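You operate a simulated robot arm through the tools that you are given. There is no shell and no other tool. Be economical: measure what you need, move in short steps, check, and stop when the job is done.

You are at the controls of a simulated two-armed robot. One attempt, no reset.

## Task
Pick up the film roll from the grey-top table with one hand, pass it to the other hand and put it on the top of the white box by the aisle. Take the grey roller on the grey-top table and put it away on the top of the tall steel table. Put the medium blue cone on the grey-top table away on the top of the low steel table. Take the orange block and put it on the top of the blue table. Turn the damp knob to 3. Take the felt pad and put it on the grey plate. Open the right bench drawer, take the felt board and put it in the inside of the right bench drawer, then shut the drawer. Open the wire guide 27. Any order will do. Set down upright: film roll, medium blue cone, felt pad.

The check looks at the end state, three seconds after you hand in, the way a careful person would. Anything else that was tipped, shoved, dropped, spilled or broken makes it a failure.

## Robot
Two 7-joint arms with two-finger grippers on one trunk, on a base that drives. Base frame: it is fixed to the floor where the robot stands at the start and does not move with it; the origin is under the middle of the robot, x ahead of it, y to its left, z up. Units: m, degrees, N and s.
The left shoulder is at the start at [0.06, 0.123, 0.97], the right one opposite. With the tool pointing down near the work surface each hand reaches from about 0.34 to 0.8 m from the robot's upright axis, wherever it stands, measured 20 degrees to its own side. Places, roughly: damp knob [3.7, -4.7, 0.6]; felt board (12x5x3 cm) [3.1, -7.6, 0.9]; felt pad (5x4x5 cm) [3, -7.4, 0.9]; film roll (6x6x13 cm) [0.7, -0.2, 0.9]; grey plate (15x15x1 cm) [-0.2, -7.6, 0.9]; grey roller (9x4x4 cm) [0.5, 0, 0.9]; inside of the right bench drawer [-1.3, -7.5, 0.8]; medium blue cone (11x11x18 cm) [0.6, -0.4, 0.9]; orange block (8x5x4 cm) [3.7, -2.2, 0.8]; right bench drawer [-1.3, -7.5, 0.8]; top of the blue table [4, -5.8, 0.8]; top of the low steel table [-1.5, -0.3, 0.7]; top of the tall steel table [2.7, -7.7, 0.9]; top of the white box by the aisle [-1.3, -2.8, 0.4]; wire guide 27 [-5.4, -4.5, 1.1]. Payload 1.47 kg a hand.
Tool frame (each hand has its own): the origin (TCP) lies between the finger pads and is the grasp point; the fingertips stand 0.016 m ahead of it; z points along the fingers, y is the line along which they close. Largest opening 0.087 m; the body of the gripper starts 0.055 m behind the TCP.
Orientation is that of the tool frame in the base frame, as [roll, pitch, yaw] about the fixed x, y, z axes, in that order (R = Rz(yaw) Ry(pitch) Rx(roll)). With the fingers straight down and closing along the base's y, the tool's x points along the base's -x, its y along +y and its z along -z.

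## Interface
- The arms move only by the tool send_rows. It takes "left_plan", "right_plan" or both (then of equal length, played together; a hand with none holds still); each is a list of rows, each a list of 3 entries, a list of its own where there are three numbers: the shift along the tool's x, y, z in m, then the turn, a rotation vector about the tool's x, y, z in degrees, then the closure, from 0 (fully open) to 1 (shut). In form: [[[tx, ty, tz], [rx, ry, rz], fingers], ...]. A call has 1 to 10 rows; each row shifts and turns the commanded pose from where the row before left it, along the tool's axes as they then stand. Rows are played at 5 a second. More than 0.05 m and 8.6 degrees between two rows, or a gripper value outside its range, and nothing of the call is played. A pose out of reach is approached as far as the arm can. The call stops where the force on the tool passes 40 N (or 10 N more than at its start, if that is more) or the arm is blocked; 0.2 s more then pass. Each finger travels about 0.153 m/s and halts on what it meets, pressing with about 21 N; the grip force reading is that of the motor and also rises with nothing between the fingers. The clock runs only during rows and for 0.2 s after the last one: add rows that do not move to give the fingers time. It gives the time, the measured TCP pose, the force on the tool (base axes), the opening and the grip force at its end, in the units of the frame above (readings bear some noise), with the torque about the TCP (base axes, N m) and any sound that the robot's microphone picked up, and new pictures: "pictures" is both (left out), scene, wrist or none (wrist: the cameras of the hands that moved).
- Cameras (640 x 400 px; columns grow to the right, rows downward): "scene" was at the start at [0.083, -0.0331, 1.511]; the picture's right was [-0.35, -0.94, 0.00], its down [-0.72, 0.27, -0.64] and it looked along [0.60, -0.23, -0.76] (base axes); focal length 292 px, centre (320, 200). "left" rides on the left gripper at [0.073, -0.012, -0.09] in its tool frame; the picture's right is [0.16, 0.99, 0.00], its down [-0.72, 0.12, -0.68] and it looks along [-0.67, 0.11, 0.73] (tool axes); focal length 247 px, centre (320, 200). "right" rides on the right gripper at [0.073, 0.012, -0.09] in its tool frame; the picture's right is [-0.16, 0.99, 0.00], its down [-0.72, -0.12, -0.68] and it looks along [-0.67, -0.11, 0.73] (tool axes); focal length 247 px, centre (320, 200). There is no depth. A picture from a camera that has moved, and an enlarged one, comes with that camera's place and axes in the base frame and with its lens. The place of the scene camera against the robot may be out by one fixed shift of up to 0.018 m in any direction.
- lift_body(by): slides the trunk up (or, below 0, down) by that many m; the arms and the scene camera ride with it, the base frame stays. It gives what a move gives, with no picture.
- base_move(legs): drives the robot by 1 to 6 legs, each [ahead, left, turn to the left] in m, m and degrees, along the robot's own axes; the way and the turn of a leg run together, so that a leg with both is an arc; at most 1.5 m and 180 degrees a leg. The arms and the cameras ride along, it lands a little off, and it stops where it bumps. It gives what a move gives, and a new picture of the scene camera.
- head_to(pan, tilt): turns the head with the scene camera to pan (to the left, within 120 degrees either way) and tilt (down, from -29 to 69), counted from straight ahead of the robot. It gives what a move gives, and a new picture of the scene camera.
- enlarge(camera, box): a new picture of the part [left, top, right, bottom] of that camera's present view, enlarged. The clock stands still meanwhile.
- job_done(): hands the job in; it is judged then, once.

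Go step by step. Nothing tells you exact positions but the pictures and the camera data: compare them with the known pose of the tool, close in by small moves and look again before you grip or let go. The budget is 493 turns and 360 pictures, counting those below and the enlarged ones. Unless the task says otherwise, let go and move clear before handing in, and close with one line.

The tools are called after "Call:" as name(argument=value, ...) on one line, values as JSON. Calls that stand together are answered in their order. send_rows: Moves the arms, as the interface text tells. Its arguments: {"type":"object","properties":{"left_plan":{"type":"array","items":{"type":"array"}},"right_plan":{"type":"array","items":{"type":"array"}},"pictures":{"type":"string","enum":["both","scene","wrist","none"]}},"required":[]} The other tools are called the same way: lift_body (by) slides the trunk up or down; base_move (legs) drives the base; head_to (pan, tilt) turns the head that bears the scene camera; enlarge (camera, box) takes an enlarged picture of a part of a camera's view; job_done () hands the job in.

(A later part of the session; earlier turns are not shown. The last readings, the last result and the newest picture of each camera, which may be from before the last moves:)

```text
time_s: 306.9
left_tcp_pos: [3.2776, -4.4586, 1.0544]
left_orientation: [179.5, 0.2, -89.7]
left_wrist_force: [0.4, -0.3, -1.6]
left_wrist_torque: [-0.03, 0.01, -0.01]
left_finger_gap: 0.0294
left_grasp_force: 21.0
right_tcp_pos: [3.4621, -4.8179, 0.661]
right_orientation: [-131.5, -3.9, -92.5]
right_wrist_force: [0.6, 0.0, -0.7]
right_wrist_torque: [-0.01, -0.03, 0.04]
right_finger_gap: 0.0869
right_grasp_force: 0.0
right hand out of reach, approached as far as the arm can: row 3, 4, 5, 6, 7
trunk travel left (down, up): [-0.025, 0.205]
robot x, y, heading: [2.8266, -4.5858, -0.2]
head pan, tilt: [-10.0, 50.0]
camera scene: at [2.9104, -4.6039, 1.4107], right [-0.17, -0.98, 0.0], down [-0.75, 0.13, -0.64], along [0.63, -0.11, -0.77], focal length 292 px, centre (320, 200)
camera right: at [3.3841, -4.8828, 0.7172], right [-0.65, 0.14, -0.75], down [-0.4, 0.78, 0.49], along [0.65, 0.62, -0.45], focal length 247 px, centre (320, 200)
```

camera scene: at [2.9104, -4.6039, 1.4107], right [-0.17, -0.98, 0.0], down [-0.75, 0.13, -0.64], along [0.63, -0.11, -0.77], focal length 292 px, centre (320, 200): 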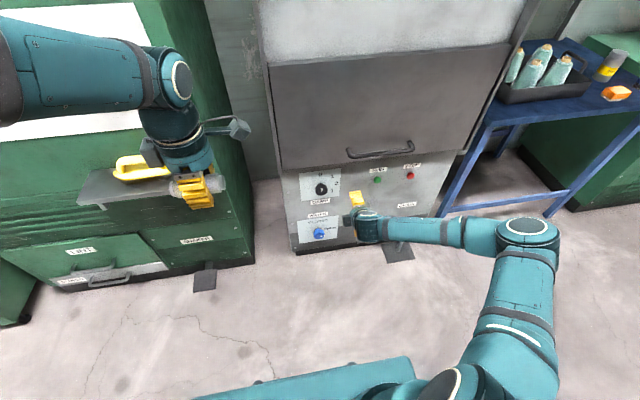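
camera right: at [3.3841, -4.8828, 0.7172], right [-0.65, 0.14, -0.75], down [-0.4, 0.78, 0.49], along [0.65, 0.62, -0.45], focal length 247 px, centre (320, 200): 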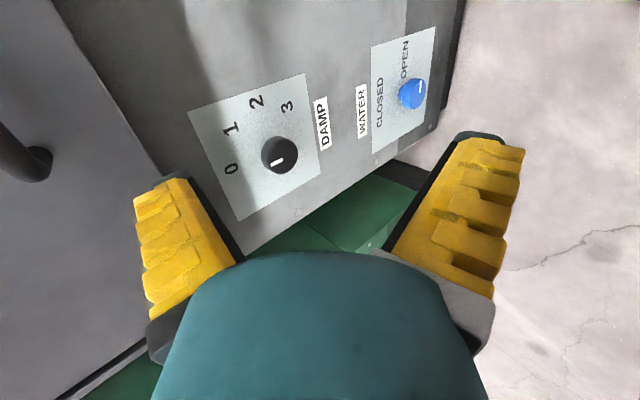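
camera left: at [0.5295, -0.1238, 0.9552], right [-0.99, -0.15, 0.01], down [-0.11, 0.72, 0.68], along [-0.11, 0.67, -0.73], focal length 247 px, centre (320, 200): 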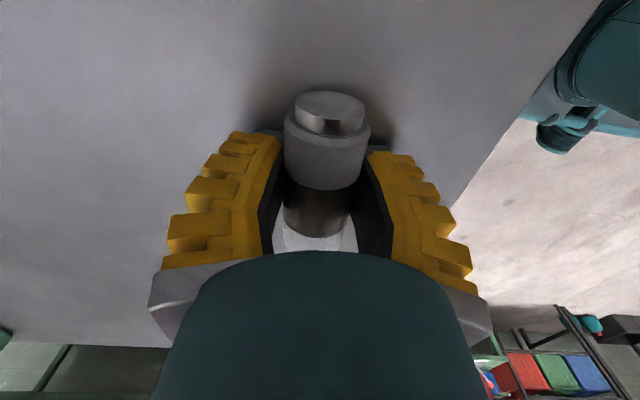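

Elbow sticks out right, so pointing forward is easier with the hand further to the robot's right. Shifting the base left and moving the hand right before tilting.

Call:
base_move(legs=[[0, 0.25, 0]])

Call:
send_rows(right_plan=[[[0.042, 0, 0], [0, 0, 0], 0], [[0.042, 0, 0], [0, 0, 0], 0], [[0.042, 0, 0], [0, 0, 0], 0], [[0.042, 0, 0], [0, 0, 0], 0], [[0, 0, 0], [8.5, 0, 0], 0], [[0, 0, 0], [8.5, 0, 0], 0], [[0, 0, 0], [8.5, 0, 0], 0], [[0, 0, 0], [8.5, 0, 0], 0], [[0, 0, 0], [7.5, 0, 0], 0]], pictures="both")

```text
time_s: 309.6
left_tcp_pos: [3.2772, -4.2121, 1.054]
left_orientation: [179.5, 0.2, -89.8]
left_wrist_force: [0.1, 0.5, -1.2]
left_wrist_torque: [-0.02, -0.01, -0.01]
left_finger_gap: 0.0293
left_grasp_force: 21.1
right_tcp_pos: [3.4618, -4.5708, 0.6617]
right_orientation: [-131.5, -3.8, -92.5]
right_wrist_force: [0.1, 0.7, -0.4]
right_wrist_torque: [-0.01, 0.01, 0.02]
right_finger_gap: 0.0869
right_grasp_force: 0.0
trunk travel left (down, up): [-0.025, 0.205]
robot x, y, heading: [2.8233, -4.3351, 0.0]
head pan, tilt: [-10.0, 50.0]
camera scene: at [2.9106, -4.356, 1.4108], right [-0.17, -0.98, 0.0], down [-0.75, 0.13, -0.64], along [0.63, -0.11, -0.77], focal length 292 px, centre (320, 200)
```

scene: 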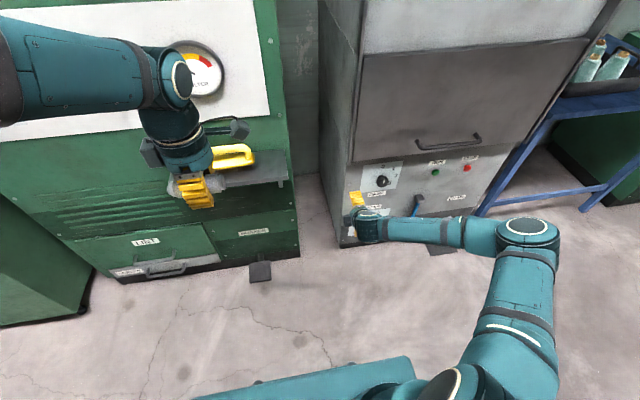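

```text
time_s: 311.6
left_tcp_pos: [3.2768, -4.2125, 1.0538]
left_orientation: [179.4, 0.2, -89.8]
left_wrist_force: [-0.6, 0.1, -1.0]
left_wrist_torque: [-0.02, 0.01, -0.02]
left_finger_gap: 0.0296
left_grasp_force: 20.9
right_tcp_pos: [3.4631, -4.7498, 0.6971]
right_orientation: [-123.5, -3.4, -92.0]
right_wrist_force: [1.1, 0.1, 0.6]
right_wrist_torque: [-0.04, 0.0, 0.0]
right_finger_gap: 0.087
right_grasp_force: 0.0
right hand out of reach, approached as far as the arm can: row 5, 6, 7, 8, 9
trunk travel left (down, up): [-0.025, 0.205]
robot x, y, heading: [2.8251, -4.3374, -0.2]
head pan, tilt: [-10.0, 50.0]
camera scene: at [2.9108, -4.3562, 1.4107], right [-0.17, -0.98, 0.0], down [-0.75, 0.13, -0.64], along [0.63, -0.11, -0.77], focal length 292 px, centre (320, 200)
camera right: at [3.3792, -4.817, 0.7427], right [-0.54, 0.13, -0.83], down [-0.48, 0.77, 0.43], along [0.69, 0.63, -0.36], focal length 247 px, centre (320, 200)
```

scene: 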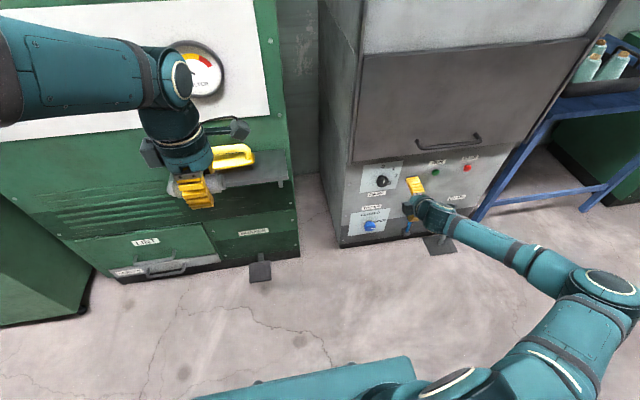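
right: 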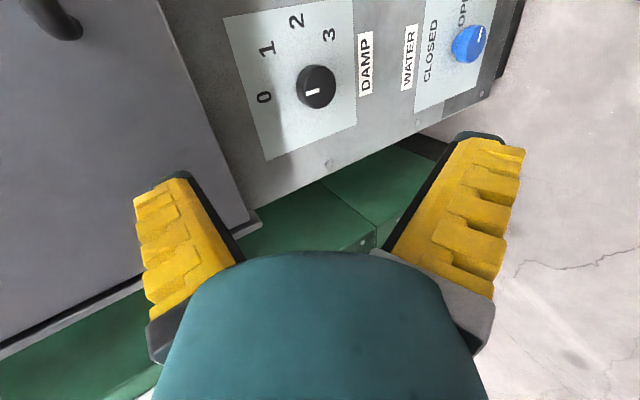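

Possibly it's the hand roll that's limiting. I'll roll the hand back to its natural roll and try tilting again.

Call:
send_rows(right_plan=[[[0, 0, 0], [0, 0, 8.6], 0], [[0, 0, 0], [0, 0, 8.6], 0], [[0, 0, 0], [0, 0, 8.6], 0], [[0, 0, 0], [0, 0, 8.6], 0], [[0, 0, 0], [0, 0, 8.6], 0], [[0, 0, 0], [0, 0, 8.6], 0], [[0, 0, 0], [0, 0, 8.6], 0], [[0, 0, 0], [0, 0, 8.6], 0], [[0, 0, 0], [0, 0, 8.6], 0], [[0, 0, 0], [0, 0, 8.6], 0]], pictures="none")

Call:
send_rows(right_plan=[[[0, 0, 0], [0, -8.5, 0], 0], [[0, 0, 0], [0, -8.5, 0], 0], [[0, 0, 0], [0, -8.5, 0], 0], [[0, 0, 0], [0, -8.5, 0], 0]], pictures="both")

```text
time_s: 313.8
left_tcp_pos: [3.2766, -4.2117, 1.0537]
left_orientation: [179.6, 0.1, -89.8]
left_wrist_force: [0.0, 0.5, -2.7]
left_wrist_torque: [-0.03, 0.02, 0.0]
left_finger_gap: 0.0294
left_grasp_force: 21.0
right_tcp_pos: [3.4634, -4.7503, 0.6973]
right_orientation: [-168.3, 55.6, -170.2]
right_wrist_force: [-0.1, 0.1, 0.9]
right_wrist_torque: [0.02, -0.02, 0.03]
right_finger_gap: 0.0868
right_grasp_force: 0.1
trunk travel left (down, up): [-0.025, 0.205]
robot x, y, heading: [2.8263, -4.3331, -0.2]
head pan, tilt: [-10.0, 50.0]
```

```text
time_s: 314.8
left_tcp_pos: [3.2756, -4.2115, 1.0545]
left_orientation: [179.5, 0.2, -89.8]
left_wrist_force: [-0.3, -0.4, -1.7]
left_wrist_torque: [-0.06, -0.02, 0.0]
left_finger_gap: 0.0296
left_grasp_force: 21.2
right_tcp_pos: [3.4871, -4.8582, 0.8858]
right_orientation: [-135.1, 81.3, -132.8]
right_wrist_force: [-0.7, 0.2, 0.7]
right_wrist_torque: [0.01, 0.06, 0.04]
right_finger_gap: 0.0868
right_grasp_force: 0.0
right hand out of reach, approached as far as the arm can: row 1, 2, 3, 4
trunk travel left (down, up): [-0.025, 0.205]
robot x, y, heading: [2.8222, -4.3365, -0.3]
head pan, tilt: [-10.0, 50.0]
camera scene: at [2.9102, -4.3565, 1.4108], right [-0.17, -0.98, 0.0], down [-0.75, 0.13, -0.64], along [0.63, -0.11, -0.77], focal length 292 px, centre (320, 200)
camera right: at [3.3897, -4.8557, 0.8229], right [-0.03, 1.0, 0.05], down [-0.6, -0.06, 0.8], along [0.8, -0.01, 0.6], focal length 247 px, centre (320, 200)
```

scene: 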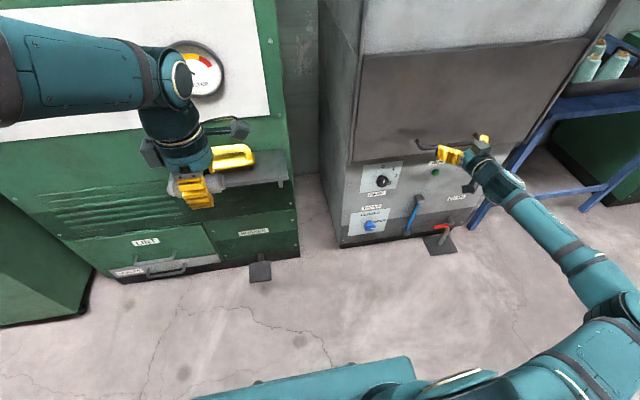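
right: 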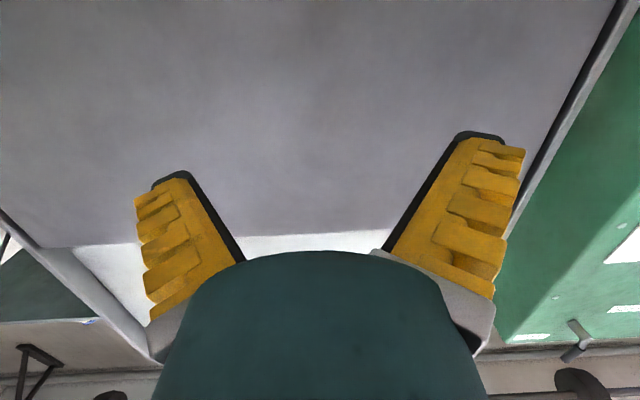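

The hand can point forward but rides up: the arm must be more extended to do it low. I'll back the base slightly and command the hand down and forward.

Call:
base_move(legs=[[-0.1, -0.1, 0]])

Call:
send_rows(right_plan=[[[0.02, 0.0278, 0.035], [0, 0, 0], 0], [[0.02, 0.0278, 0.035], [0, 0, 0], 0], [[0.0311, 0.0278, 0.025], [0, 0, 0], 0], [[0.0311, 0.0278, 0.015], [0, 0, 0], 0], [[0.0311, 0.0278, 0.015], [0, 0, 0], 0], [[0.0311, 0.0278, 0.01], [0, 0, 0], 0], [[0.0311, 0.0278, 0.01], [0, 0, 0], 0], [[0.0311, 0.0278, 0.008], [0, 0, 0], 0], [[0.0311, 0.0278, 0.005], [0, 0, 0], 0]], pictures="both")

```text
time_s: 316.4
left_tcp_pos: [3.1763, -4.3104, 1.0546]
left_orientation: [179.5, 0.1, -89.9]
left_wrist_force: [-0.3, -0.2, -1.0]
left_wrist_torque: [0.0, -0.03, 0.01]
left_finger_gap: 0.0297
left_grasp_force: 21.4
right_tcp_pos: [3.3877, -4.9583, 0.8848]
right_orientation: [-135.6, 81.1, -133.5]
right_wrist_force: [-0.1, -0.1, 0.6]
right_wrist_torque: [0.03, 0.02, 0.07]
right_finger_gap: 0.087
right_grasp_force: 0.1
trunk travel left (down, up): [-0.025, 0.205]
robot x, y, heading: [2.7219, -4.442, -0.4]
head pan, tilt: [-10.0, 50.0]
camera scene: at [2.8097, -4.4556, 1.4108], right [-0.18, -0.98, 0.0], down [-0.75, 0.14, -0.64], along [0.63, -0.11, -0.77], focal length 292 px, centre (320, 200)
```

scene: 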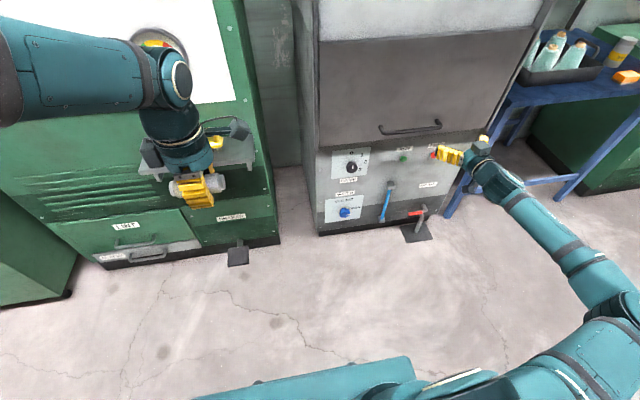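

```text
time_s: 318.4
left_tcp_pos: [3.1767, -4.3104, 1.0538]
left_orientation: [179.6, 0.1, -89.8]
left_wrist_force: [-2.0, 0.6, -1.6]
left_wrist_torque: [-0.02, -0.01, 0.0]
left_finger_gap: 0.0295
left_grasp_force: 21.0
right_tcp_pos: [3.5295, -4.8689, 0.8692]
right_orientation: [-150.4, 78.0, -146.1]
right_wrist_force: [-0.1, -0.1, 0.5]
right_wrist_torque: [-0.02, -0.01, -0.02]
right_finger_gap: 0.0869
right_grasp_force: 0.0
right hand out of reach, approached as far as the arm can: row 1, 2, 3, 4, 5, 6, 7, 8, 9
trunk travel left (down, up): [-0.025, 0.205]
robot x, y, heading: [2.7225, -4.4337, -0.3]
head pan, tilt: [-10.0, 50.0]
camera scene: at [2.8103, -4.4549, 1.4107], right [-0.18, -0.98, 0.0], down [-0.75, 0.13, -0.64], along [0.63, -0.11, -0.77], focal length 292 px, centre (320, 200)
camera right: at [3.4276, -4.8706, 0.8131], right [-0.05, 1.0, 0.05], down [-0.53, -0.07, 0.84], along [0.84, 0.02, 0.54], focal length 247 px, centre (320, 200)
```

scene: 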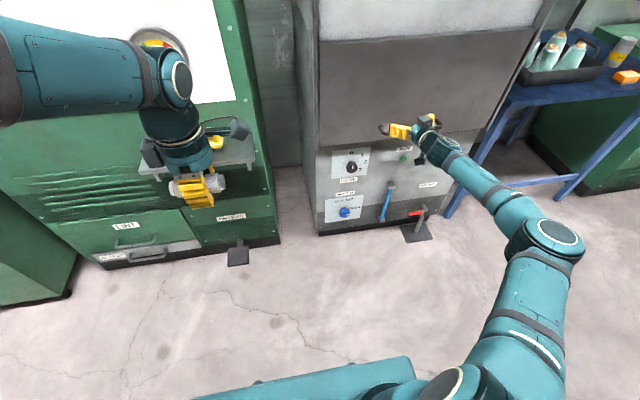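
right: 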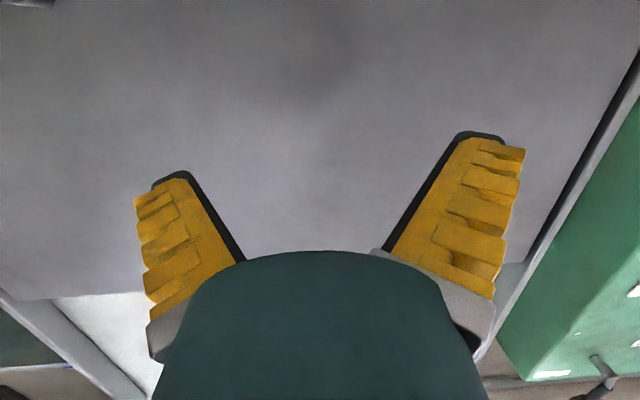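

Call:
send_rows(right_plan=[[[0, 0, -0.045], [0, 0, 0], 0], [[0, 0, -0.045], [0, 0, 0], 0], [[0, 0, -0.045], [0, 0, 0], 0], [[0, 0, -0.045], [0, 0, 0], 0], [[0, 0, -0.045], [0, 0, 0], 0], [[0, 0, -0.045], [0, 0, 0], 0]], pictures="none")

Call:
send_rows(right_plan=[[[0.045, 0, 0], [0, 0, 0], 0], [[0.045, 0, 0], [0, 0, 0], 0], [[0.045, 0, 0], [0, 0, 0], 0], [[0.045, 0, 0], [0, 0, 0], 0]], pictures="scene")

```text
time_s: 319.8
left_tcp_pos: [3.176, -4.3103, 1.0541]
left_orientation: [179.5, 0.1, -89.9]
left_wrist_force: [0.5, 0.0, -0.8]
left_wrist_torque: [-0.01, 0.03, 0.04]
left_finger_gap: 0.0298
left_grasp_force: 21.1
right_tcp_pos: [3.26, -4.8869, 0.9164]
right_orientation: [-147.1, 78.8, -143.5]
right_wrist_force: [0.0, 0.2, -0.8]
right_wrist_torque: [0.0, 0.0, -0.02]
right_finger_gap: 0.0868
right_grasp_force: 0.1
right hand out of reach, approached as far as the arm can: row 1
trunk travel left (down, up): [-0.025, 0.205]
robot x, y, heading: [2.7255, -4.4389, -0.1]
head pan, tilt: [-10.0, 50.0]
```

```text
time_s: 320.8
left_tcp_pos: [3.1759, -4.3104, 1.0543]
left_orientation: [179.6, 0.1, -89.9]
left_wrist_force: [0.0, 0.1, -1.3]
left_wrist_torque: [-0.02, 0.02, 0.0]
left_finger_gap: 0.0298
left_grasp_force: 21.0
right_tcp_pos: [3.2292, -4.9644, 0.8274]
right_orientation: [-150.6, 78.0, -146.1]
right_wrist_force: [-0.1, 0.0, -0.3]
right_wrist_torque: [0.03, 0.05, 0.01]
right_finger_gap: 0.0869
right_grasp_force: 0.0
right hand out of reach, approached as far as the arm can: row 1, 2, 3, 4
trunk travel left (down, up): [-0.025, 0.205]
robot x, y, heading: [2.7289, -4.4343, -0.1]
head pan, tilt: [-10.0, 50.0]
camera scene: at [2.8103, -4.4553, 1.4107], right [-0.18, -0.98, 0.0], down [-0.75, 0.14, -0.64], along [0.63, -0.11, -0.77], focal length 292 px, centre (320, 200)
```

scene: 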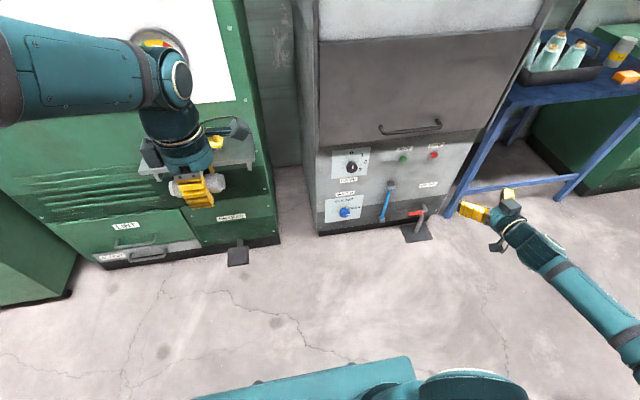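

Call:
send_rows(right_plan=[[[0.04, -0.02, 0], [0, 0, 0], 0], [[0.04, -0.02, 0], [0, 0, 0], 0], [[0.04, -0.02, 0], [0, 0, 0], 0], [[0.04, -0.02, 0], [0, 0, 0], 0], [[0.04, -0.02, 0], [0, 0, 0], 0], [[0.04, -0.02, 0], [0, 0, 0], 0]], pictures="scene")

```text
time_s: 322.2
left_tcp_pos: [3.1769, -4.3109, 1.0533]
left_orientation: [179.5, 0.0, -89.9]
left_wrist_force: [-0.2, -0.5, -1.8]
left_wrist_torque: [-0.04, 0.0, 0.02]
left_finger_gap: 0.0299
left_grasp_force: 20.9
right_tcp_pos: [3.1927, -5.1184, 0.6353]
right_orientation: [-146.9, 78.9, -143.2]
right_wrist_force: [0.3, -0.9, 0.3]
right_wrist_torque: [0.01, 0.05, 0.0]
right_finger_gap: 0.087
right_grasp_force: 0.1
right hand out of reach, approached as far as the arm can: row 1, 6
trunk travel left (down, up): [-0.025, 0.205]
robot x, y, heading: [2.7264, -4.4339, -0.1]
head pan, tilt: [-10.0, 50.0]
camera scene: at [2.8099, -4.4547, 1.4108], right [-0.18, -0.98, 0.0], down [-0.75, 0.13, -0.64], along [0.63, -0.11, -0.77], focal length 292 px, centre (320, 200)
```

scene: 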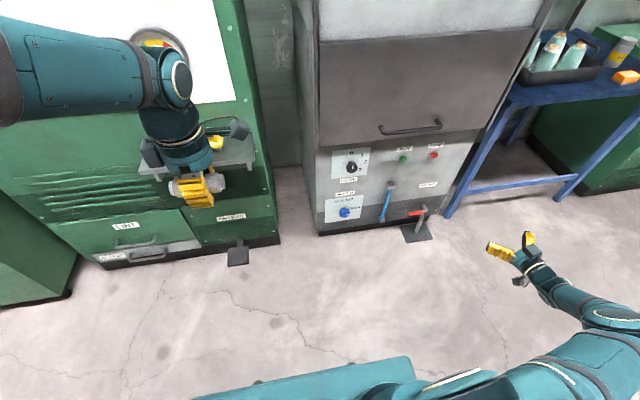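

Good: with the hand far out to the right it can point forward and low. Levelling it and lowering to knob height here, then I'll bring it to the knob with the base.

Call:
send_rows(right_plan=[[[0, 0, 0], [2.1, -4.45, 0], 0], [[0, 0, 0], [2.1, -4.45, 0], 0], [[0.03, -0.01, 0], [0, 0, 0], 0], [[0.03, -0.01, 0], [0, 0, 0], 0]], pictures="wrist")

Call:
enlarge(camera="scene", box=[310, 130, 480, 250])

```text
time_s: 323.2
left_tcp_pos: [3.1772, -4.3097, 1.0538]
left_orientation: [179.6, 0.2, -89.9]
left_wrist_force: [0.4, -0.2, -1.4]
left_wrist_torque: [0.01, 0.0, 0.0]
left_finger_gap: 0.0301
left_grasp_force: 20.7
right_tcp_pos: [3.1725, -5.1101, 0.6492]
right_orientation: [-90.6, 83.8, -90.7]
right_wrist_force: [-0.4, -0.9, -0.5]
right_wrist_torque: [-0.01, -0.02, 0.05]
right_finger_gap: 0.0871
right_grasp_force: 0.0
right hand out of reach, approached as far as the arm can: row 1, 2, 3, 4
trunk travel left (down, up): [-0.025, 0.205]
robot x, y, heading: [2.7245, -4.4355, -0.2]
head pan, tilt: [-10.0, 50.0]
camera right: at [3.083, -5.1049, 0.5765], right [0.0, 1.0, 0.05], down [-0.68, -0.03, 0.73], along [0.73, -0.04, 0.68], focal length 247 px, centre (320, 200)
```

right: 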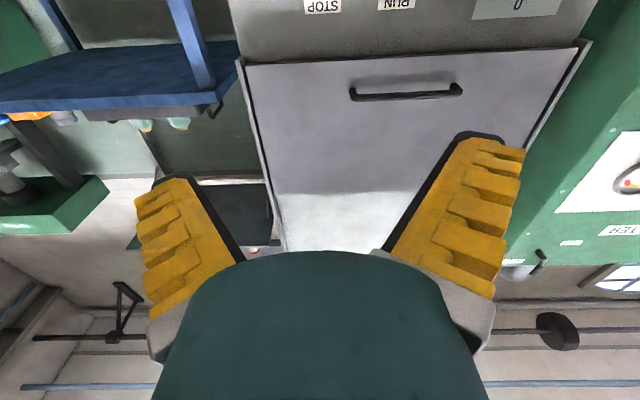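

```text
3.33 times, centred on (395, 190) of scene
camera zoom: at [2.8101, -4.4551, 1.4108], right [-0.18, -0.98, 0.0], down [-0.75, 0.14, -0.64], along [0.63, -0.11, -0.77], focal length 972 px, centre (70, 233)
```

zoom: 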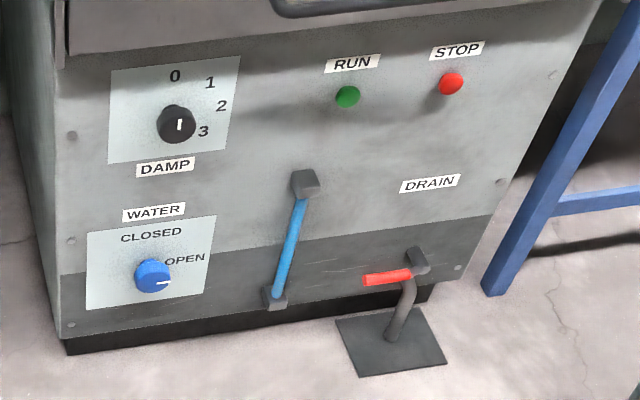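

Call:
lift_body(by=-0.024)

Call:
send_rows(right_plan=[[[0, -0.03, 0], [0, 0, 0], 0], [[0.02, -0.03, 0], [0, 0, 0], 0], [[0.025, -0.01, 0], [0, 0, 0], 0]], pictures="none")

```text
time_s: 323.9
left_tcp_pos: [3.1769, -4.3109, 1.03]
left_orientation: [179.4, 0.2, -89.9]
left_wrist_force: [-1.2, 0.1, -1.8]
left_wrist_torque: [-0.01, 0.01, 0.04]
left_finger_gap: 0.0303
left_grasp_force: 20.2
right_tcp_pos: [3.1731, -5.1091, 0.6264]
right_orientation: [-90.7, 83.6, -90.8]
right_wrist_force: [-0.8, -1.0, -0.6]
right_wrist_torque: [0.01, 0.01, -0.01]
right_finger_gap: 0.087
right_grasp_force: 0.0
trunk travel left (down, up): [-0.001, 0.229]
robot x, y, heading: [2.725, -4.4332, -0.3]
head pan, tilt: [-10.0, 50.0]
```

```text
time_s: 324.7
left_tcp_pos: [3.1764, -4.3113, 1.0301]
left_orientation: [179.5, 0.1, -89.9]
left_wrist_force: [-0.4, 0.2, -1.7]
left_wrist_torque: [0.0, 0.0, -0.02]
left_finger_gap: 0.0299
left_grasp_force: 20.3
right_tcp_pos: [3.1636, -5.1485, 0.6447]
right_orientation: [-91.2, 83.7, -91.3]
right_wrist_force: [1.0, -0.2, 0.1]
right_wrist_torque: [0.04, 0.01, -0.02]
right_finger_gap: 0.0871
right_grasp_force: 0.0
right hand out of reach, approached as far as the arm can: row 1, 2, 3
trunk travel left (down, up): [-0.001, 0.229]
robot x, y, heading: [2.7225, -4.4335, -0.0]
head pan, tilt: [-10.0, 50.0]
```

Call:
send_rows(right_plan=[[[0, 0, 0], [0, 8, 0], 0], [[0.02, 0.015, 0], [0, 0, 0], 0], [[0.025, 0.015, 0], [0, 0, 0], 0], [[0.02, 0, 0], [0, 0, 0], 0]], pictures="none")

```text
time_s: 325.7
left_tcp_pos: [3.1764, -4.3115, 1.0295]
left_orientation: [179.5, 0.1, -89.9]
left_wrist_force: [0.9, 0.6, -1.2]
left_wrist_torque: [-0.02, -0.03, 0.03]
left_finger_gap: 0.0302
left_grasp_force: 21.7
right_tcp_pos: [3.152, -5.1199, 0.5975]
right_orientation: [-141.8, 79.7, -142.2]
right_wrist_force: [0.9, 0.4, 0.2]
right_wrist_torque: [0.0, 0.01, -0.01]
right_finger_gap: 0.0868
right_grasp_force: 0.0
right hand out of reach, approached as far as the arm can: row 3, 4
trunk travel left (down, up): [-0.001, 0.229]
robot x, y, heading: [2.7213, -4.4347, -0.1]
head pan, tilt: [-10.0, 50.0]
```

Call:
send_rows(right_plan=[[[0, 0, 0], [0, 5, 0], 0], [[0.012, 0, 0], [0, 0, 0], 0], [[0.009, 0, 0], [0, 0, 0], 0]], pictures="wrist")

```text
time_s: 326.5
left_tcp_pos: [3.1757, -4.3113, 1.0295]
left_orientation: [179.5, 0.1, -89.9]
left_wrist_force: [0.6, 0.3, -1.5]
left_wrist_torque: [-0.01, -0.01, -0.01]
left_finger_gap: 0.0304
left_grasp_force: 21.3
right_tcp_pos: [3.1469, -5.1205, 0.5805]
right_orientation: [-154.0, 75.4, -154.9]
right_wrist_force: [-0.1, -0.1, 0.5]
right_wrist_torque: [0.01, -0.03, -0.02]
right_finger_gap: 0.087
right_grasp_force: 0.0
trunk travel left (down, up): [-0.001, 0.229]
robot x, y, heading: [2.7233, -4.4351, -0.1]
head pan, tilt: [-10.0, 50.0]
camera right: at [3.0428, -5.1138, 0.5291], right [0.04, 1.0, 0.04], down [-0.5, -0.02, 0.87], along [0.87, -0.06, 0.5], focal length 247 px, centre (320, 200)
```

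right: 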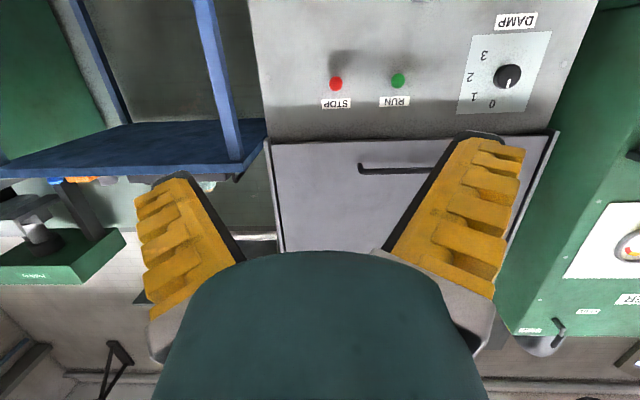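

Hand is now at knob height, pointing at the panel (about 13° down). Pulling the left hand in, then moving the base so the hand lines up with the knob.

Call:
send_rows(left_plan=[[[0, 0.03, -0.03], [0, 0, 0], 0.75], [[0, 0.03, -0.03], [0, 0, 0], 0.75], [[0, 0.03, -0.03], [0, 0, 0], 0.75]], pictures="none")

Call:
base_move(legs=[[0, 0.385, 0], [0.34, 0, 0]])

Call:
enlarge(camera="right", box=[0, 0, 640, 400])

```text
time_s: 327.3
left_tcp_pos: [3.0877, -4.31, 1.1208]
left_orientation: [179.6, 0.2, -89.7]
left_wrist_force: [-0.4, 0.5, -2.3]
left_wrist_torque: [-0.01, -0.01, -0.02]
left_finger_gap: 0.0305
left_grasp_force: 20.8
right_tcp_pos: [3.1461, -5.1226, 0.5813]
right_orientation: [-153.9, 75.4, -154.6]
right_wrist_force: [-0.2, -0.3, 0.3]
right_wrist_torque: [-0.04, 0.01, 0.01]
right_finger_gap: 0.087
right_grasp_force: 0.0
trunk travel left (down, up): [-0.001, 0.229]
robot x, y, heading: [2.7246, -4.4389, -0.3]
head pan, tilt: [-10.0, 50.0]
```

```text
time_s: 333.0
left_tcp_pos: [3.4277, -3.9267, 1.1203]
left_orientation: [179.4, 0.1, -89.9]
left_wrist_force: [-0.6, 0.5, -0.9]
left_wrist_torque: [-0.03, 0.03, 0.0]
left_finger_gap: 0.0302
left_grasp_force: 21.0
right_tcp_pos: [3.4875, -4.7373, 0.5803]
right_orientation: [-153.9, 75.4, -154.8]
right_wrist_force: [1.0, 0.0, 0.3]
right_wrist_torque: [0.02, 0.02, -0.03]
right_finger_gap: 0.0873
right_grasp_force: 0.0
trunk travel left (down, up): [-0.001, 0.229]
robot x, y, heading: [3.0616, -4.0542, -0.1]
head pan, tilt: [-10.0, 50.0]
camera scene: at [3.1504, -4.0708, 1.3867], right [-0.18, -0.98, 0.0], down [-0.75, 0.13, -0.64], along [0.63, -0.11, -0.77], focal length 292 px, centre (320, 200)
```

scene: 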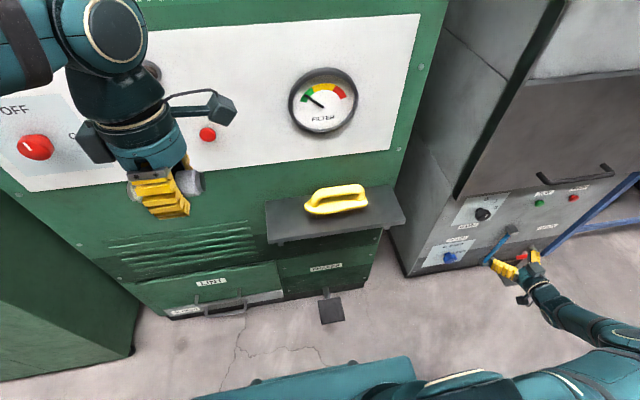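

```text
1.00 times, centred on (320, 200) of right (not enlarged: the box is as wide or as high as the picture)
camera zoom: at [3.3831, -4.7296, 0.5292], right [0.04, 1.0, 0.04], down [-0.5, -0.02, 0.87], along [0.87, -0.05, 0.5], focal length 247 px, centre (320, 200)
```

zoom: 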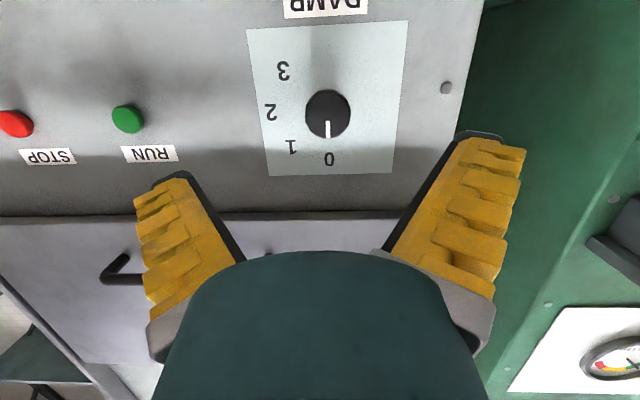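

Call:
base_move(legs=[[0.11, 0.004, 0]])

Call:
enlarge(camera="right", box=[0, 0, 640, 400])

```text
time_s: 334.2
left_tcp_pos: [3.5366, -3.9225, 1.1193]
left_orientation: [179.3, 0.1, -90.0]
left_wrist_force: [0.8, 0.1, -0.9]
left_wrist_torque: [-0.02, 0.04, 0.0]
left_finger_gap: 0.03
left_grasp_force: 20.6
right_tcp_pos: [3.595, -4.7335, 0.5797]
right_orientation: [-153.9, 75.4, -154.8]
right_wrist_force: [0.3, 0.7, 0.1]
right_wrist_torque: [0.0, 0.02, 0.03]
right_finger_gap: 0.087
right_grasp_force: 0.1
trunk travel left (down, up): [-0.001, 0.229]
robot x, y, heading: [3.1714, -4.0459, -0.2]
head pan, tilt: [-10.0, 50.0]
camera scene: at [3.2589, -4.0671, 1.3866], right [-0.18, -0.98, 0.0], down [-0.75, 0.13, -0.64], along [0.63, -0.11, -0.77], focal length 292 px, centre (320, 200)
```

scene: 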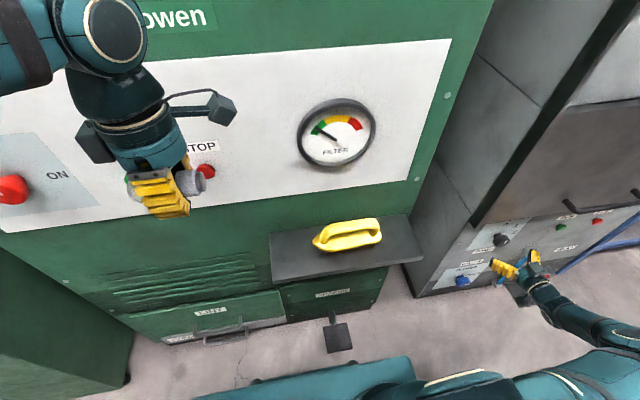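

```text
1.00 times, centred on (320, 200) of right (not enlarged: the box is as wide or as high as the picture)
camera zoom: at [3.4912, -4.726, 0.529], right [0.04, 1.0, 0.04], down [-0.5, -0.02, 0.87], along [0.87, -0.05, 0.5], focal length 247 px, centre (320, 200)
```

zoom: 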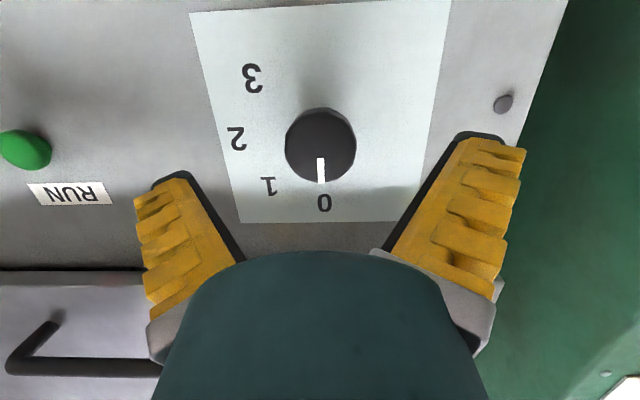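

Call:
send_rows(right_plan=[[[-0.0055, 0, 0.0185], [0, 0, 0], 0], [[-0.0055, 0, 0.0185], [0, 0, 0], 0], [[-0.0055, 0, 0.0185], [0, 0, 0], 0]], pictures="wrist")

```text
time_s: 335.0
left_tcp_pos: [3.5356, -3.9224, 1.1198]
left_orientation: [179.4, 0.1, -90.0]
left_wrist_force: [0.1, -0.5, -1.8]
left_wrist_torque: [-0.03, -0.01, -0.01]
left_finger_gap: 0.03
left_grasp_force: 20.9
right_tcp_pos: [3.6488, -4.7282, 0.5923]
right_orientation: [-154.2, 75.4, -155.1]
right_wrist_force: [0.0, 0.6, 0.3]
right_wrist_torque: [-0.01, 0.02, 0.0]
right_finger_gap: 0.087
right_grasp_force: 0.0
right hand out of reach, approached as far as the arm can: row 1, 3
trunk travel left (down, up): [-0.001, 0.229]
robot x, y, heading: [3.1686, -4.0473, -0.2]
head pan, tilt: [-10.0, 50.0]
camera right: at [3.5458, -4.7211, 0.5418], right [0.04, 1.0, 0.04], down [-0.5, -0.02, 0.87], along [0.87, -0.06, 0.49], focal length 247 px, centre (320, 200)
```

right: 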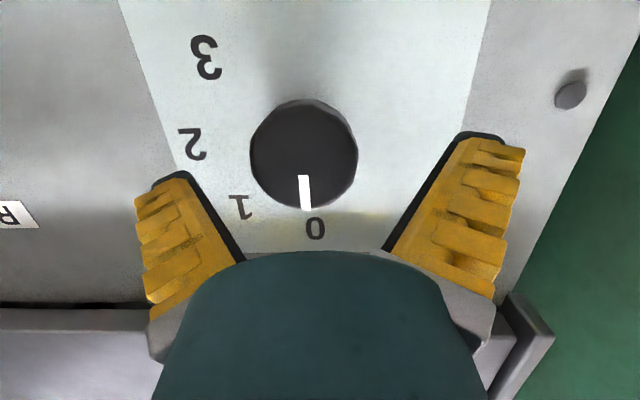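

Call:
send_rows(right_plan=[[[0.0067, -0.006, 0.007], [0, 0, 0], 0], [[0, 0, 0.007], [0, 0, 0], 0]], pictures="none")

```text
time_s: 335.6
left_tcp_pos: [3.535, -3.9228, 1.1199]
left_orientation: [179.5, 0.1, -90.0]
left_wrist_force: [-0.2, 0.4, -0.8]
left_wrist_torque: [0.0, 0.0, 0.02]
left_finger_gap: 0.0298
left_grasp_force: 20.6
right_tcp_pos: [3.6568, -4.7283, 0.5952]
right_orientation: [-154.1, 75.5, -154.9]
right_wrist_force: [-0.2, 0.1, 0.4]
right_wrist_torque: [0.01, -0.01, -0.01]
right_finger_gap: 0.087
right_grasp_force: 0.0
right hand out of reach, approached as far as the arm can: row 1, 2
trunk travel left (down, up): [-0.001, 0.229]
robot x, y, heading: [3.1698, -4.0513, -0.2]
head pan, tilt: [-10.0, 50.0]
```

Call:
send_rows(right_plan=[[[0.014, -0.002, -0.026], [0, 0, 0], 0], [[0.014, -0.002, -0.026], [0, 0, 0], 0]], pictures="none")

Call:
base_move(legs=[[0.055, 0, 0.2]])

Call:
enlarge(camera="right", box=[0, 0, 640, 400])

```text
time_s: 336.2
left_tcp_pos: [3.5348, -3.9232, 1.1204]
left_orientation: [179.5, 0.1, -89.8]
left_wrist_force: [-0.7, 0.0, -2.0]
left_wrist_torque: [0.0, 0.02, 0.01]
left_finger_gap: 0.0297
left_grasp_force: 20.8
right_tcp_pos: [3.6009, -4.7351, 0.5817]
right_orientation: [-153.7, 75.4, -154.6]
right_wrist_force: [-0.1, 0.1, 0.7]
right_wrist_torque: [0.02, 0.01, -0.01]
right_finger_gap: 0.0872
right_grasp_force: 0.0
trunk travel left (down, up): [-0.001, 0.229]
robot x, y, heading: [3.1718, -4.0485, 0.0]
head pan, tilt: [-10.0, 50.0]
```

```text
time_s: 337.1
left_tcp_pos: [3.59, -3.9218, 1.1204]
left_orientation: [179.5, 0.1, -89.6]
left_wrist_force: [0.2, 0.3, -1.5]
left_wrist_torque: [-0.01, 0.01, 0.0]
left_finger_gap: 0.0299
left_grasp_force: 21.3
right_tcp_pos: [3.6573, -4.7336, 0.5822]
right_orientation: [-154.0, 75.3, -154.7]
right_wrist_force: [0.0, 0.4, 0.2]
right_wrist_torque: [0.02, 0.03, -0.01]
right_finger_gap: 0.087
right_grasp_force: 0.1
trunk travel left (down, up): [-0.001, 0.229]
robot x, y, heading: [3.2215, -4.0439, -0.1]
head pan, tilt: [-10.0, 50.0]
camera scene: at [3.313, -4.0668, 1.3866], right [-0.17, -0.99, 0.0], down [-0.76, 0.13, -0.64], along [0.63, -0.11, -0.77], focal length 292 px, centre (320, 200)
```

scene: 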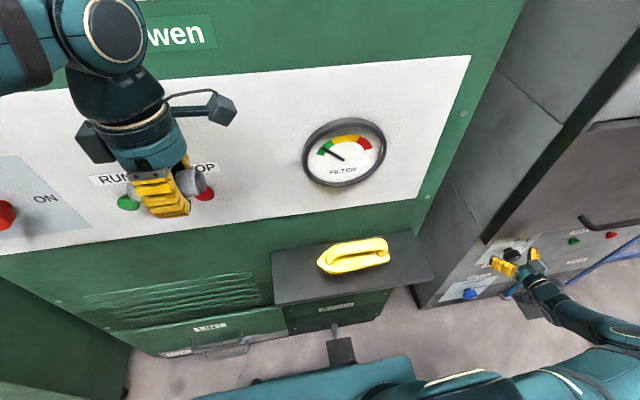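

```text
1.00 times, centred on (320, 200) of right (not enlarged: the box is as wide or as high as the picture)
camera zoom: at [3.5533, -4.7267, 0.5312], right [0.03, 1.0, 0.04], down [-0.5, -0.02, 0.87], along [0.87, -0.05, 0.49], focal length 247 px, centre (320, 200)
```

zoom: 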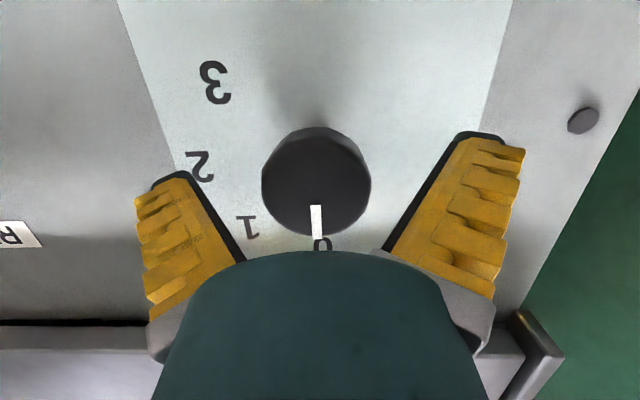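

Knob centred between the fingers. Closing on it.

Call:
send_rows(right_plan=[[[0, 0, 0], [0, 0, 0], 0.2], [[0, 0, 0], [0, 0, 0], 0.4], [[0, 0, 0], [0, 0, 0], 0.6], [[0, 0, 0], [0, 0, 0], 0.6]], pictures="wrist")

```text
time_s: 338.1
left_tcp_pos: [3.5892, -3.9224, 1.1208]
left_orientation: [179.5, 0.0, -89.7]
left_wrist_force: [-0.8, -0.3, -0.4]
left_wrist_torque: [0.01, -0.03, -0.07]
left_finger_gap: 0.0296
left_grasp_force: 20.9
right_tcp_pos: [3.6562, -4.7359, 0.5827]
right_orientation: [-153.9, 75.3, -154.7]
right_wrist_force: [-1.3, -6.2, -1.5]
right_wrist_torque: [-0.04, 0.15, 0.1]
right_finger_gap: 0.0411
right_grasp_force: 30.1
trunk travel left (down, up): [-0.001, 0.229]
robot x, y, heading: [3.2232, -4.0457, -0.0]
head pan, tilt: [-10.0, 50.0]
camera right: at [3.5521, -4.7276, 0.5312], right [0.04, 1.0, 0.04], down [-0.5, -0.02, 0.87], along [0.87, -0.05, 0.49], focal length 247 px, centre (320, 200)
```

right: 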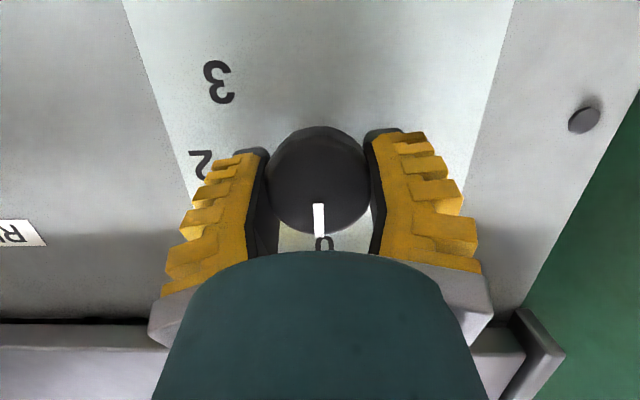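

Call:
send_rows(right_plan=[[[0, 0, 0], [0, 0, 8.5], 0.6], [[0, 0, 0], [0, 0, 8.5], 0.6], [[0, 0, 0], [0, 0, 8.5], 0.6]], pictures="wrist")

```text
time_s: 338.9
left_tcp_pos: [3.5891, -3.923, 1.1213]
left_orientation: [179.3, 0.1, -89.5]
left_wrist_force: [0.4, 0.4, -1.5]
left_wrist_torque: [-0.04, 0.04, 0.01]
left_finger_gap: 0.0294
left_grasp_force: 20.5
right_tcp_pos: [3.6577, -4.7355, 0.5809]
right_orientation: [125.6, 66.9, 121.8]
right_wrist_force: [3.4, -15.4, -7.5]
right_wrist_torque: [-0.02, 0.02, 0.54]
right_finger_gap: 0.0431
right_grasp_force: 29.9
trunk travel left (down, up): [-0.001, 0.229]
robot x, y, heading: [3.2229, -4.0495, 0.1]
head pan, tilt: [-10.0, 50.0]
camera right: at [3.5557, -4.6965, 0.5392], right [0.13, 0.88, 0.46], down [-0.52, -0.33, 0.78], along [0.84, -0.34, 0.42], focal length 247 px, centre (320, 200)
```

right: 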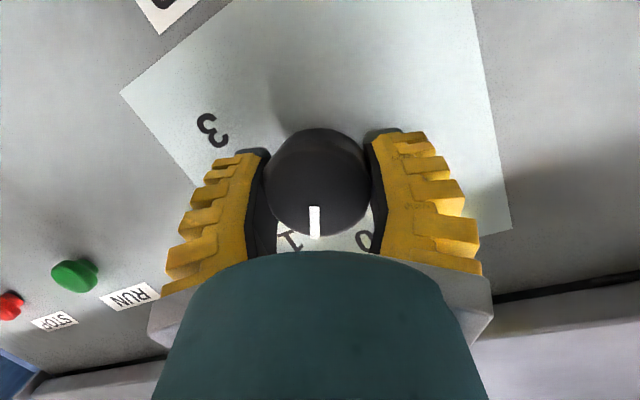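

The knob turns with the hand. Continuing clockwise.

Call:
send_rows(right_plan=[[[0, 0, 0], [0, 0, 8.5], 0.6], [[0, 0, 0], [0, 0, 8.5], 0.6], [[0, 0, 0], [0, 0, 8.5], 0.6], [[0, 0, 0], [0, 0, 8.5], 0.6], [[0, 0, 0], [0, 0, 8.5], 0.6]], pictures="wrist")

```text
time_s: 340.1
left_tcp_pos: [3.5892, -3.9238, 1.1195]
left_orientation: [179.5, 0.1, -89.7]
left_wrist_force: [-0.2, -0.3, -0.7]
left_wrist_torque: [0.01, 0.0, 0.02]
left_finger_gap: 0.0296
left_grasp_force: 20.7
right_tcp_pos: [3.6565, -4.7335, 0.5803]
right_orientation: [104.9, 27.4, 95.5]
right_wrist_force: [1.0, -16.8, -10.9]
right_wrist_torque: [0.01, -0.15, 0.51]
right_finger_gap: 0.0436
right_grasp_force: 30.0
trunk travel left (down, up): [-0.001, 0.229]
robot x, y, heading: [3.2262, -4.0471, 0.3]
head pan, tilt: [-10.0, 50.0]
camera right: at [3.565, -4.6612, 0.5777], right [0.22, 0.32, 0.92], down [-0.62, -0.68, 0.39], along [0.75, -0.66, 0.05], focal length 247 px, centre (320, 200)
```

right: 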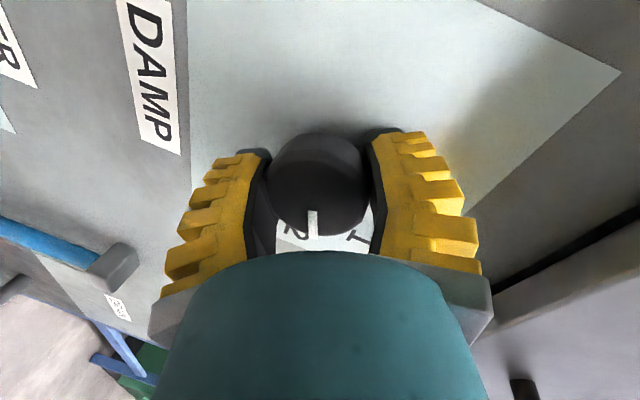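

Call:
send_rows(right_plan=[[[0, 0, 0], [0, 0, 8.5], 0.6], [[0, 0, 0], [0, 0, 8.5], 0.6], [[0, 0, 0], [0, 0, 8.5], 0.6], [[0, 0, 0], [0, 0, 8.5], 0.6], [[0, 0, 0], [0, 0, 8.5], 0.6], [[0, 0, 0], [0, 0, 8.5], 0.6]], pictures="wrist")

```text
time_s: 341.5
left_tcp_pos: [3.5889, -3.9231, 1.1206]
left_orientation: [179.5, 0.3, -89.5]
left_wrist_force: [0.5, -0.4, -2.6]
left_wrist_torque: [-0.04, 0.02, 0.03]
left_finger_gap: 0.0294
left_grasp_force: 21.7
right_tcp_pos: [3.6563, -4.7341, 0.5807]
right_orientation: [104.2, -22.1, 83.2]
right_wrist_force: [0.8, -17.1, -13.9]
right_wrist_torque: [0.01, -0.48, 0.58]
right_finger_gap: 0.0428
right_grasp_force: 29.5
trunk travel left (down, up): [-0.001, 0.229]
robot x, y, heading: [3.2274, -4.0472, -0.1]
head pan, tilt: [-10.0, 50.0]
camera right: at [3.5797, -4.6686, 0.6395], right [0.18, -0.53, 0.83], down [-0.77, -0.6, -0.22], along [0.62, -0.59, -0.52], focal length 247 px, centre (320, 200)
```

right: 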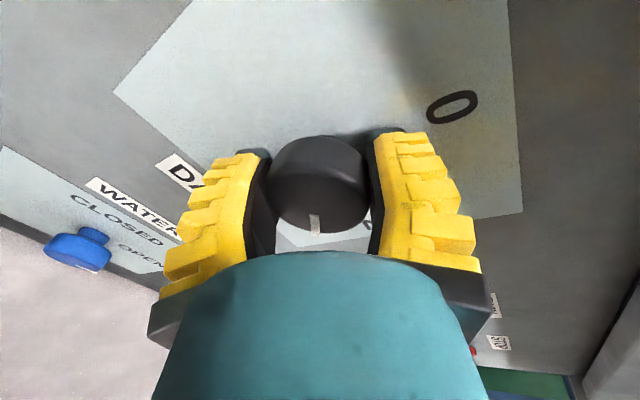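

Call:
send_rows(right_plan=[[[0, 0, 0], [0, 0, 8], 0.6], [[0, 0, 0], [0, 0, 8], 0.6], [[0, 0, 0], [0, 0, 0], 0.6]], pictures="wrist")

Call:
enlarge(camera="scene", box=[440, 210, 600, 310])

```text
time_s: 342.3
left_tcp_pos: [3.5887, -3.9217, 1.1199]
left_orientation: [179.5, 0.3, -89.8]
left_wrist_force: [-0.8, 0.2, -2.7]
left_wrist_torque: [-0.01, 0.01, 0.01]
left_finger_gap: 0.0294
left_grasp_force: 21.6
right_tcp_pos: [3.6568, -4.7354, 0.5815]
right_orientation: [106.7, -37.3, 78.2]
right_wrist_force: [-1.6, -13.1, -11.6]
right_wrist_torque: [-0.31, 0.05, -0.01]
right_finger_gap: 0.0424
right_grasp_force: 29.7
trunk travel left (down, up): [-0.001, 0.229]
robot x, y, heading: [3.2249, -4.0463, 0.0]
head pan, tilt: [-10.0, 50.0]
camera right: at [3.5831, -4.6819, 0.6551], right [0.13, -0.74, 0.66], down [-0.8, -0.47, -0.37], along [0.59, -0.47, -0.66], focal length 247 px, centre (320, 200)
```

right: 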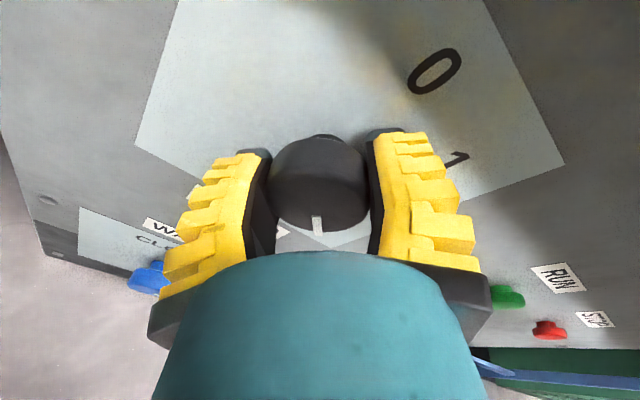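

```text
4.00 times, centred on (520, 260) of scene
camera zoom: at [3.3125, -4.0687, 1.3867], right [-0.17, -0.98, 0.0], down [-0.75, 0.13, -0.64], along [0.63, -0.11, -0.77], focal length 1166 px, centre (-480, -40)
```

zoom: 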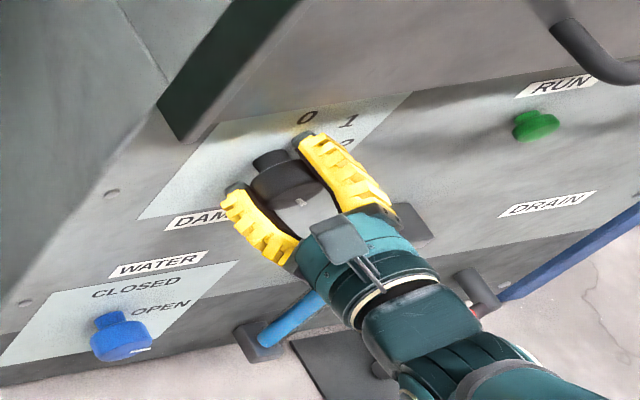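

Call:
send_rows(right_plan=[[[0, 0, 0], [0, 0, 0], 0.3], [[0, 0, 0], [0, 0, 0], 0], [[0, 0, 0], [0, 0, 0], 0]], pictures="none")

Call:
base_move(legs=[[-0.12, 0, 0]])

Call:
enlarge(camera="right", box=[200, 40, 440, 260])

```text
time_s: 343.1
left_tcp_pos: [3.5882, -3.9206, 1.1206]
left_orientation: [179.5, 0.0, -89.7]
left_wrist_force: [0.2, 0.2, -2.3]
left_wrist_torque: [-0.05, 0.02, 0.01]
left_finger_gap: 0.0292
left_grasp_force: 21.5
right_tcp_pos: [3.6566, -4.7334, 0.5823]
right_orientation: [106.4, -37.2, 78.3]
right_wrist_force: [0.2, 0.8, 0.1]
right_wrist_torque: [-0.01, 0.0, -0.05]
right_finger_gap: 0.087
right_grasp_force: 0.0
trunk travel left (down, up): [-0.001, 0.229]
robot x, y, heading: [3.2307, -4.0504, 0.1]
head pan, tilt: [-10.0, 50.0]
```

```text
time_s: 344.4
left_tcp_pos: [3.4654, -3.9223, 1.1207]
left_orientation: [179.5, 0.1, -89.7]
left_wrist_force: [-0.4, -0.7, -1.1]
left_wrist_torque: [-0.04, 0.0, 0.03]
left_finger_gap: 0.0295
left_grasp_force: 21.2
right_tcp_pos: [3.534, -4.7357, 0.5835]
right_orientation: [106.5, -37.4, 78.5]
right_wrist_force: [-1.0, 1.0, -0.7]
right_wrist_torque: [0.01, -0.05, -0.01]
right_finger_gap: 0.087
right_grasp_force: 0.1
trunk travel left (down, up): [-0.001, 0.229]
robot x, y, heading: [3.1028, -4.0482, 0.1]
head pan, tilt: [-10.0, 50.0]
camera scene: at [3.1893, -4.0669, 1.3868], right [-0.17, -0.98, 0.0], down [-0.75, 0.13, -0.64], along [0.63, -0.11, -0.77], focal length 292 px, centre (320, 200)
```

scene: 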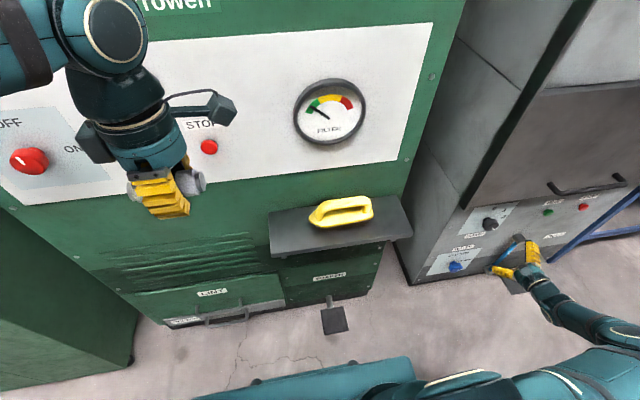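

```text
1.82 times, centred on (320, 150) of right
camera zoom: at [3.4605, -4.6813, 0.6567], right [0.13, -0.74, 0.66], down [-0.8, -0.47, -0.37], along [0.59, -0.47, -0.65], focal length 449 px, centre (320, 291)
```

zoom: 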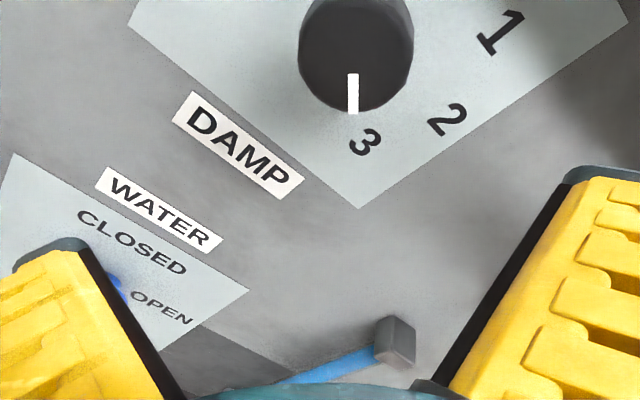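

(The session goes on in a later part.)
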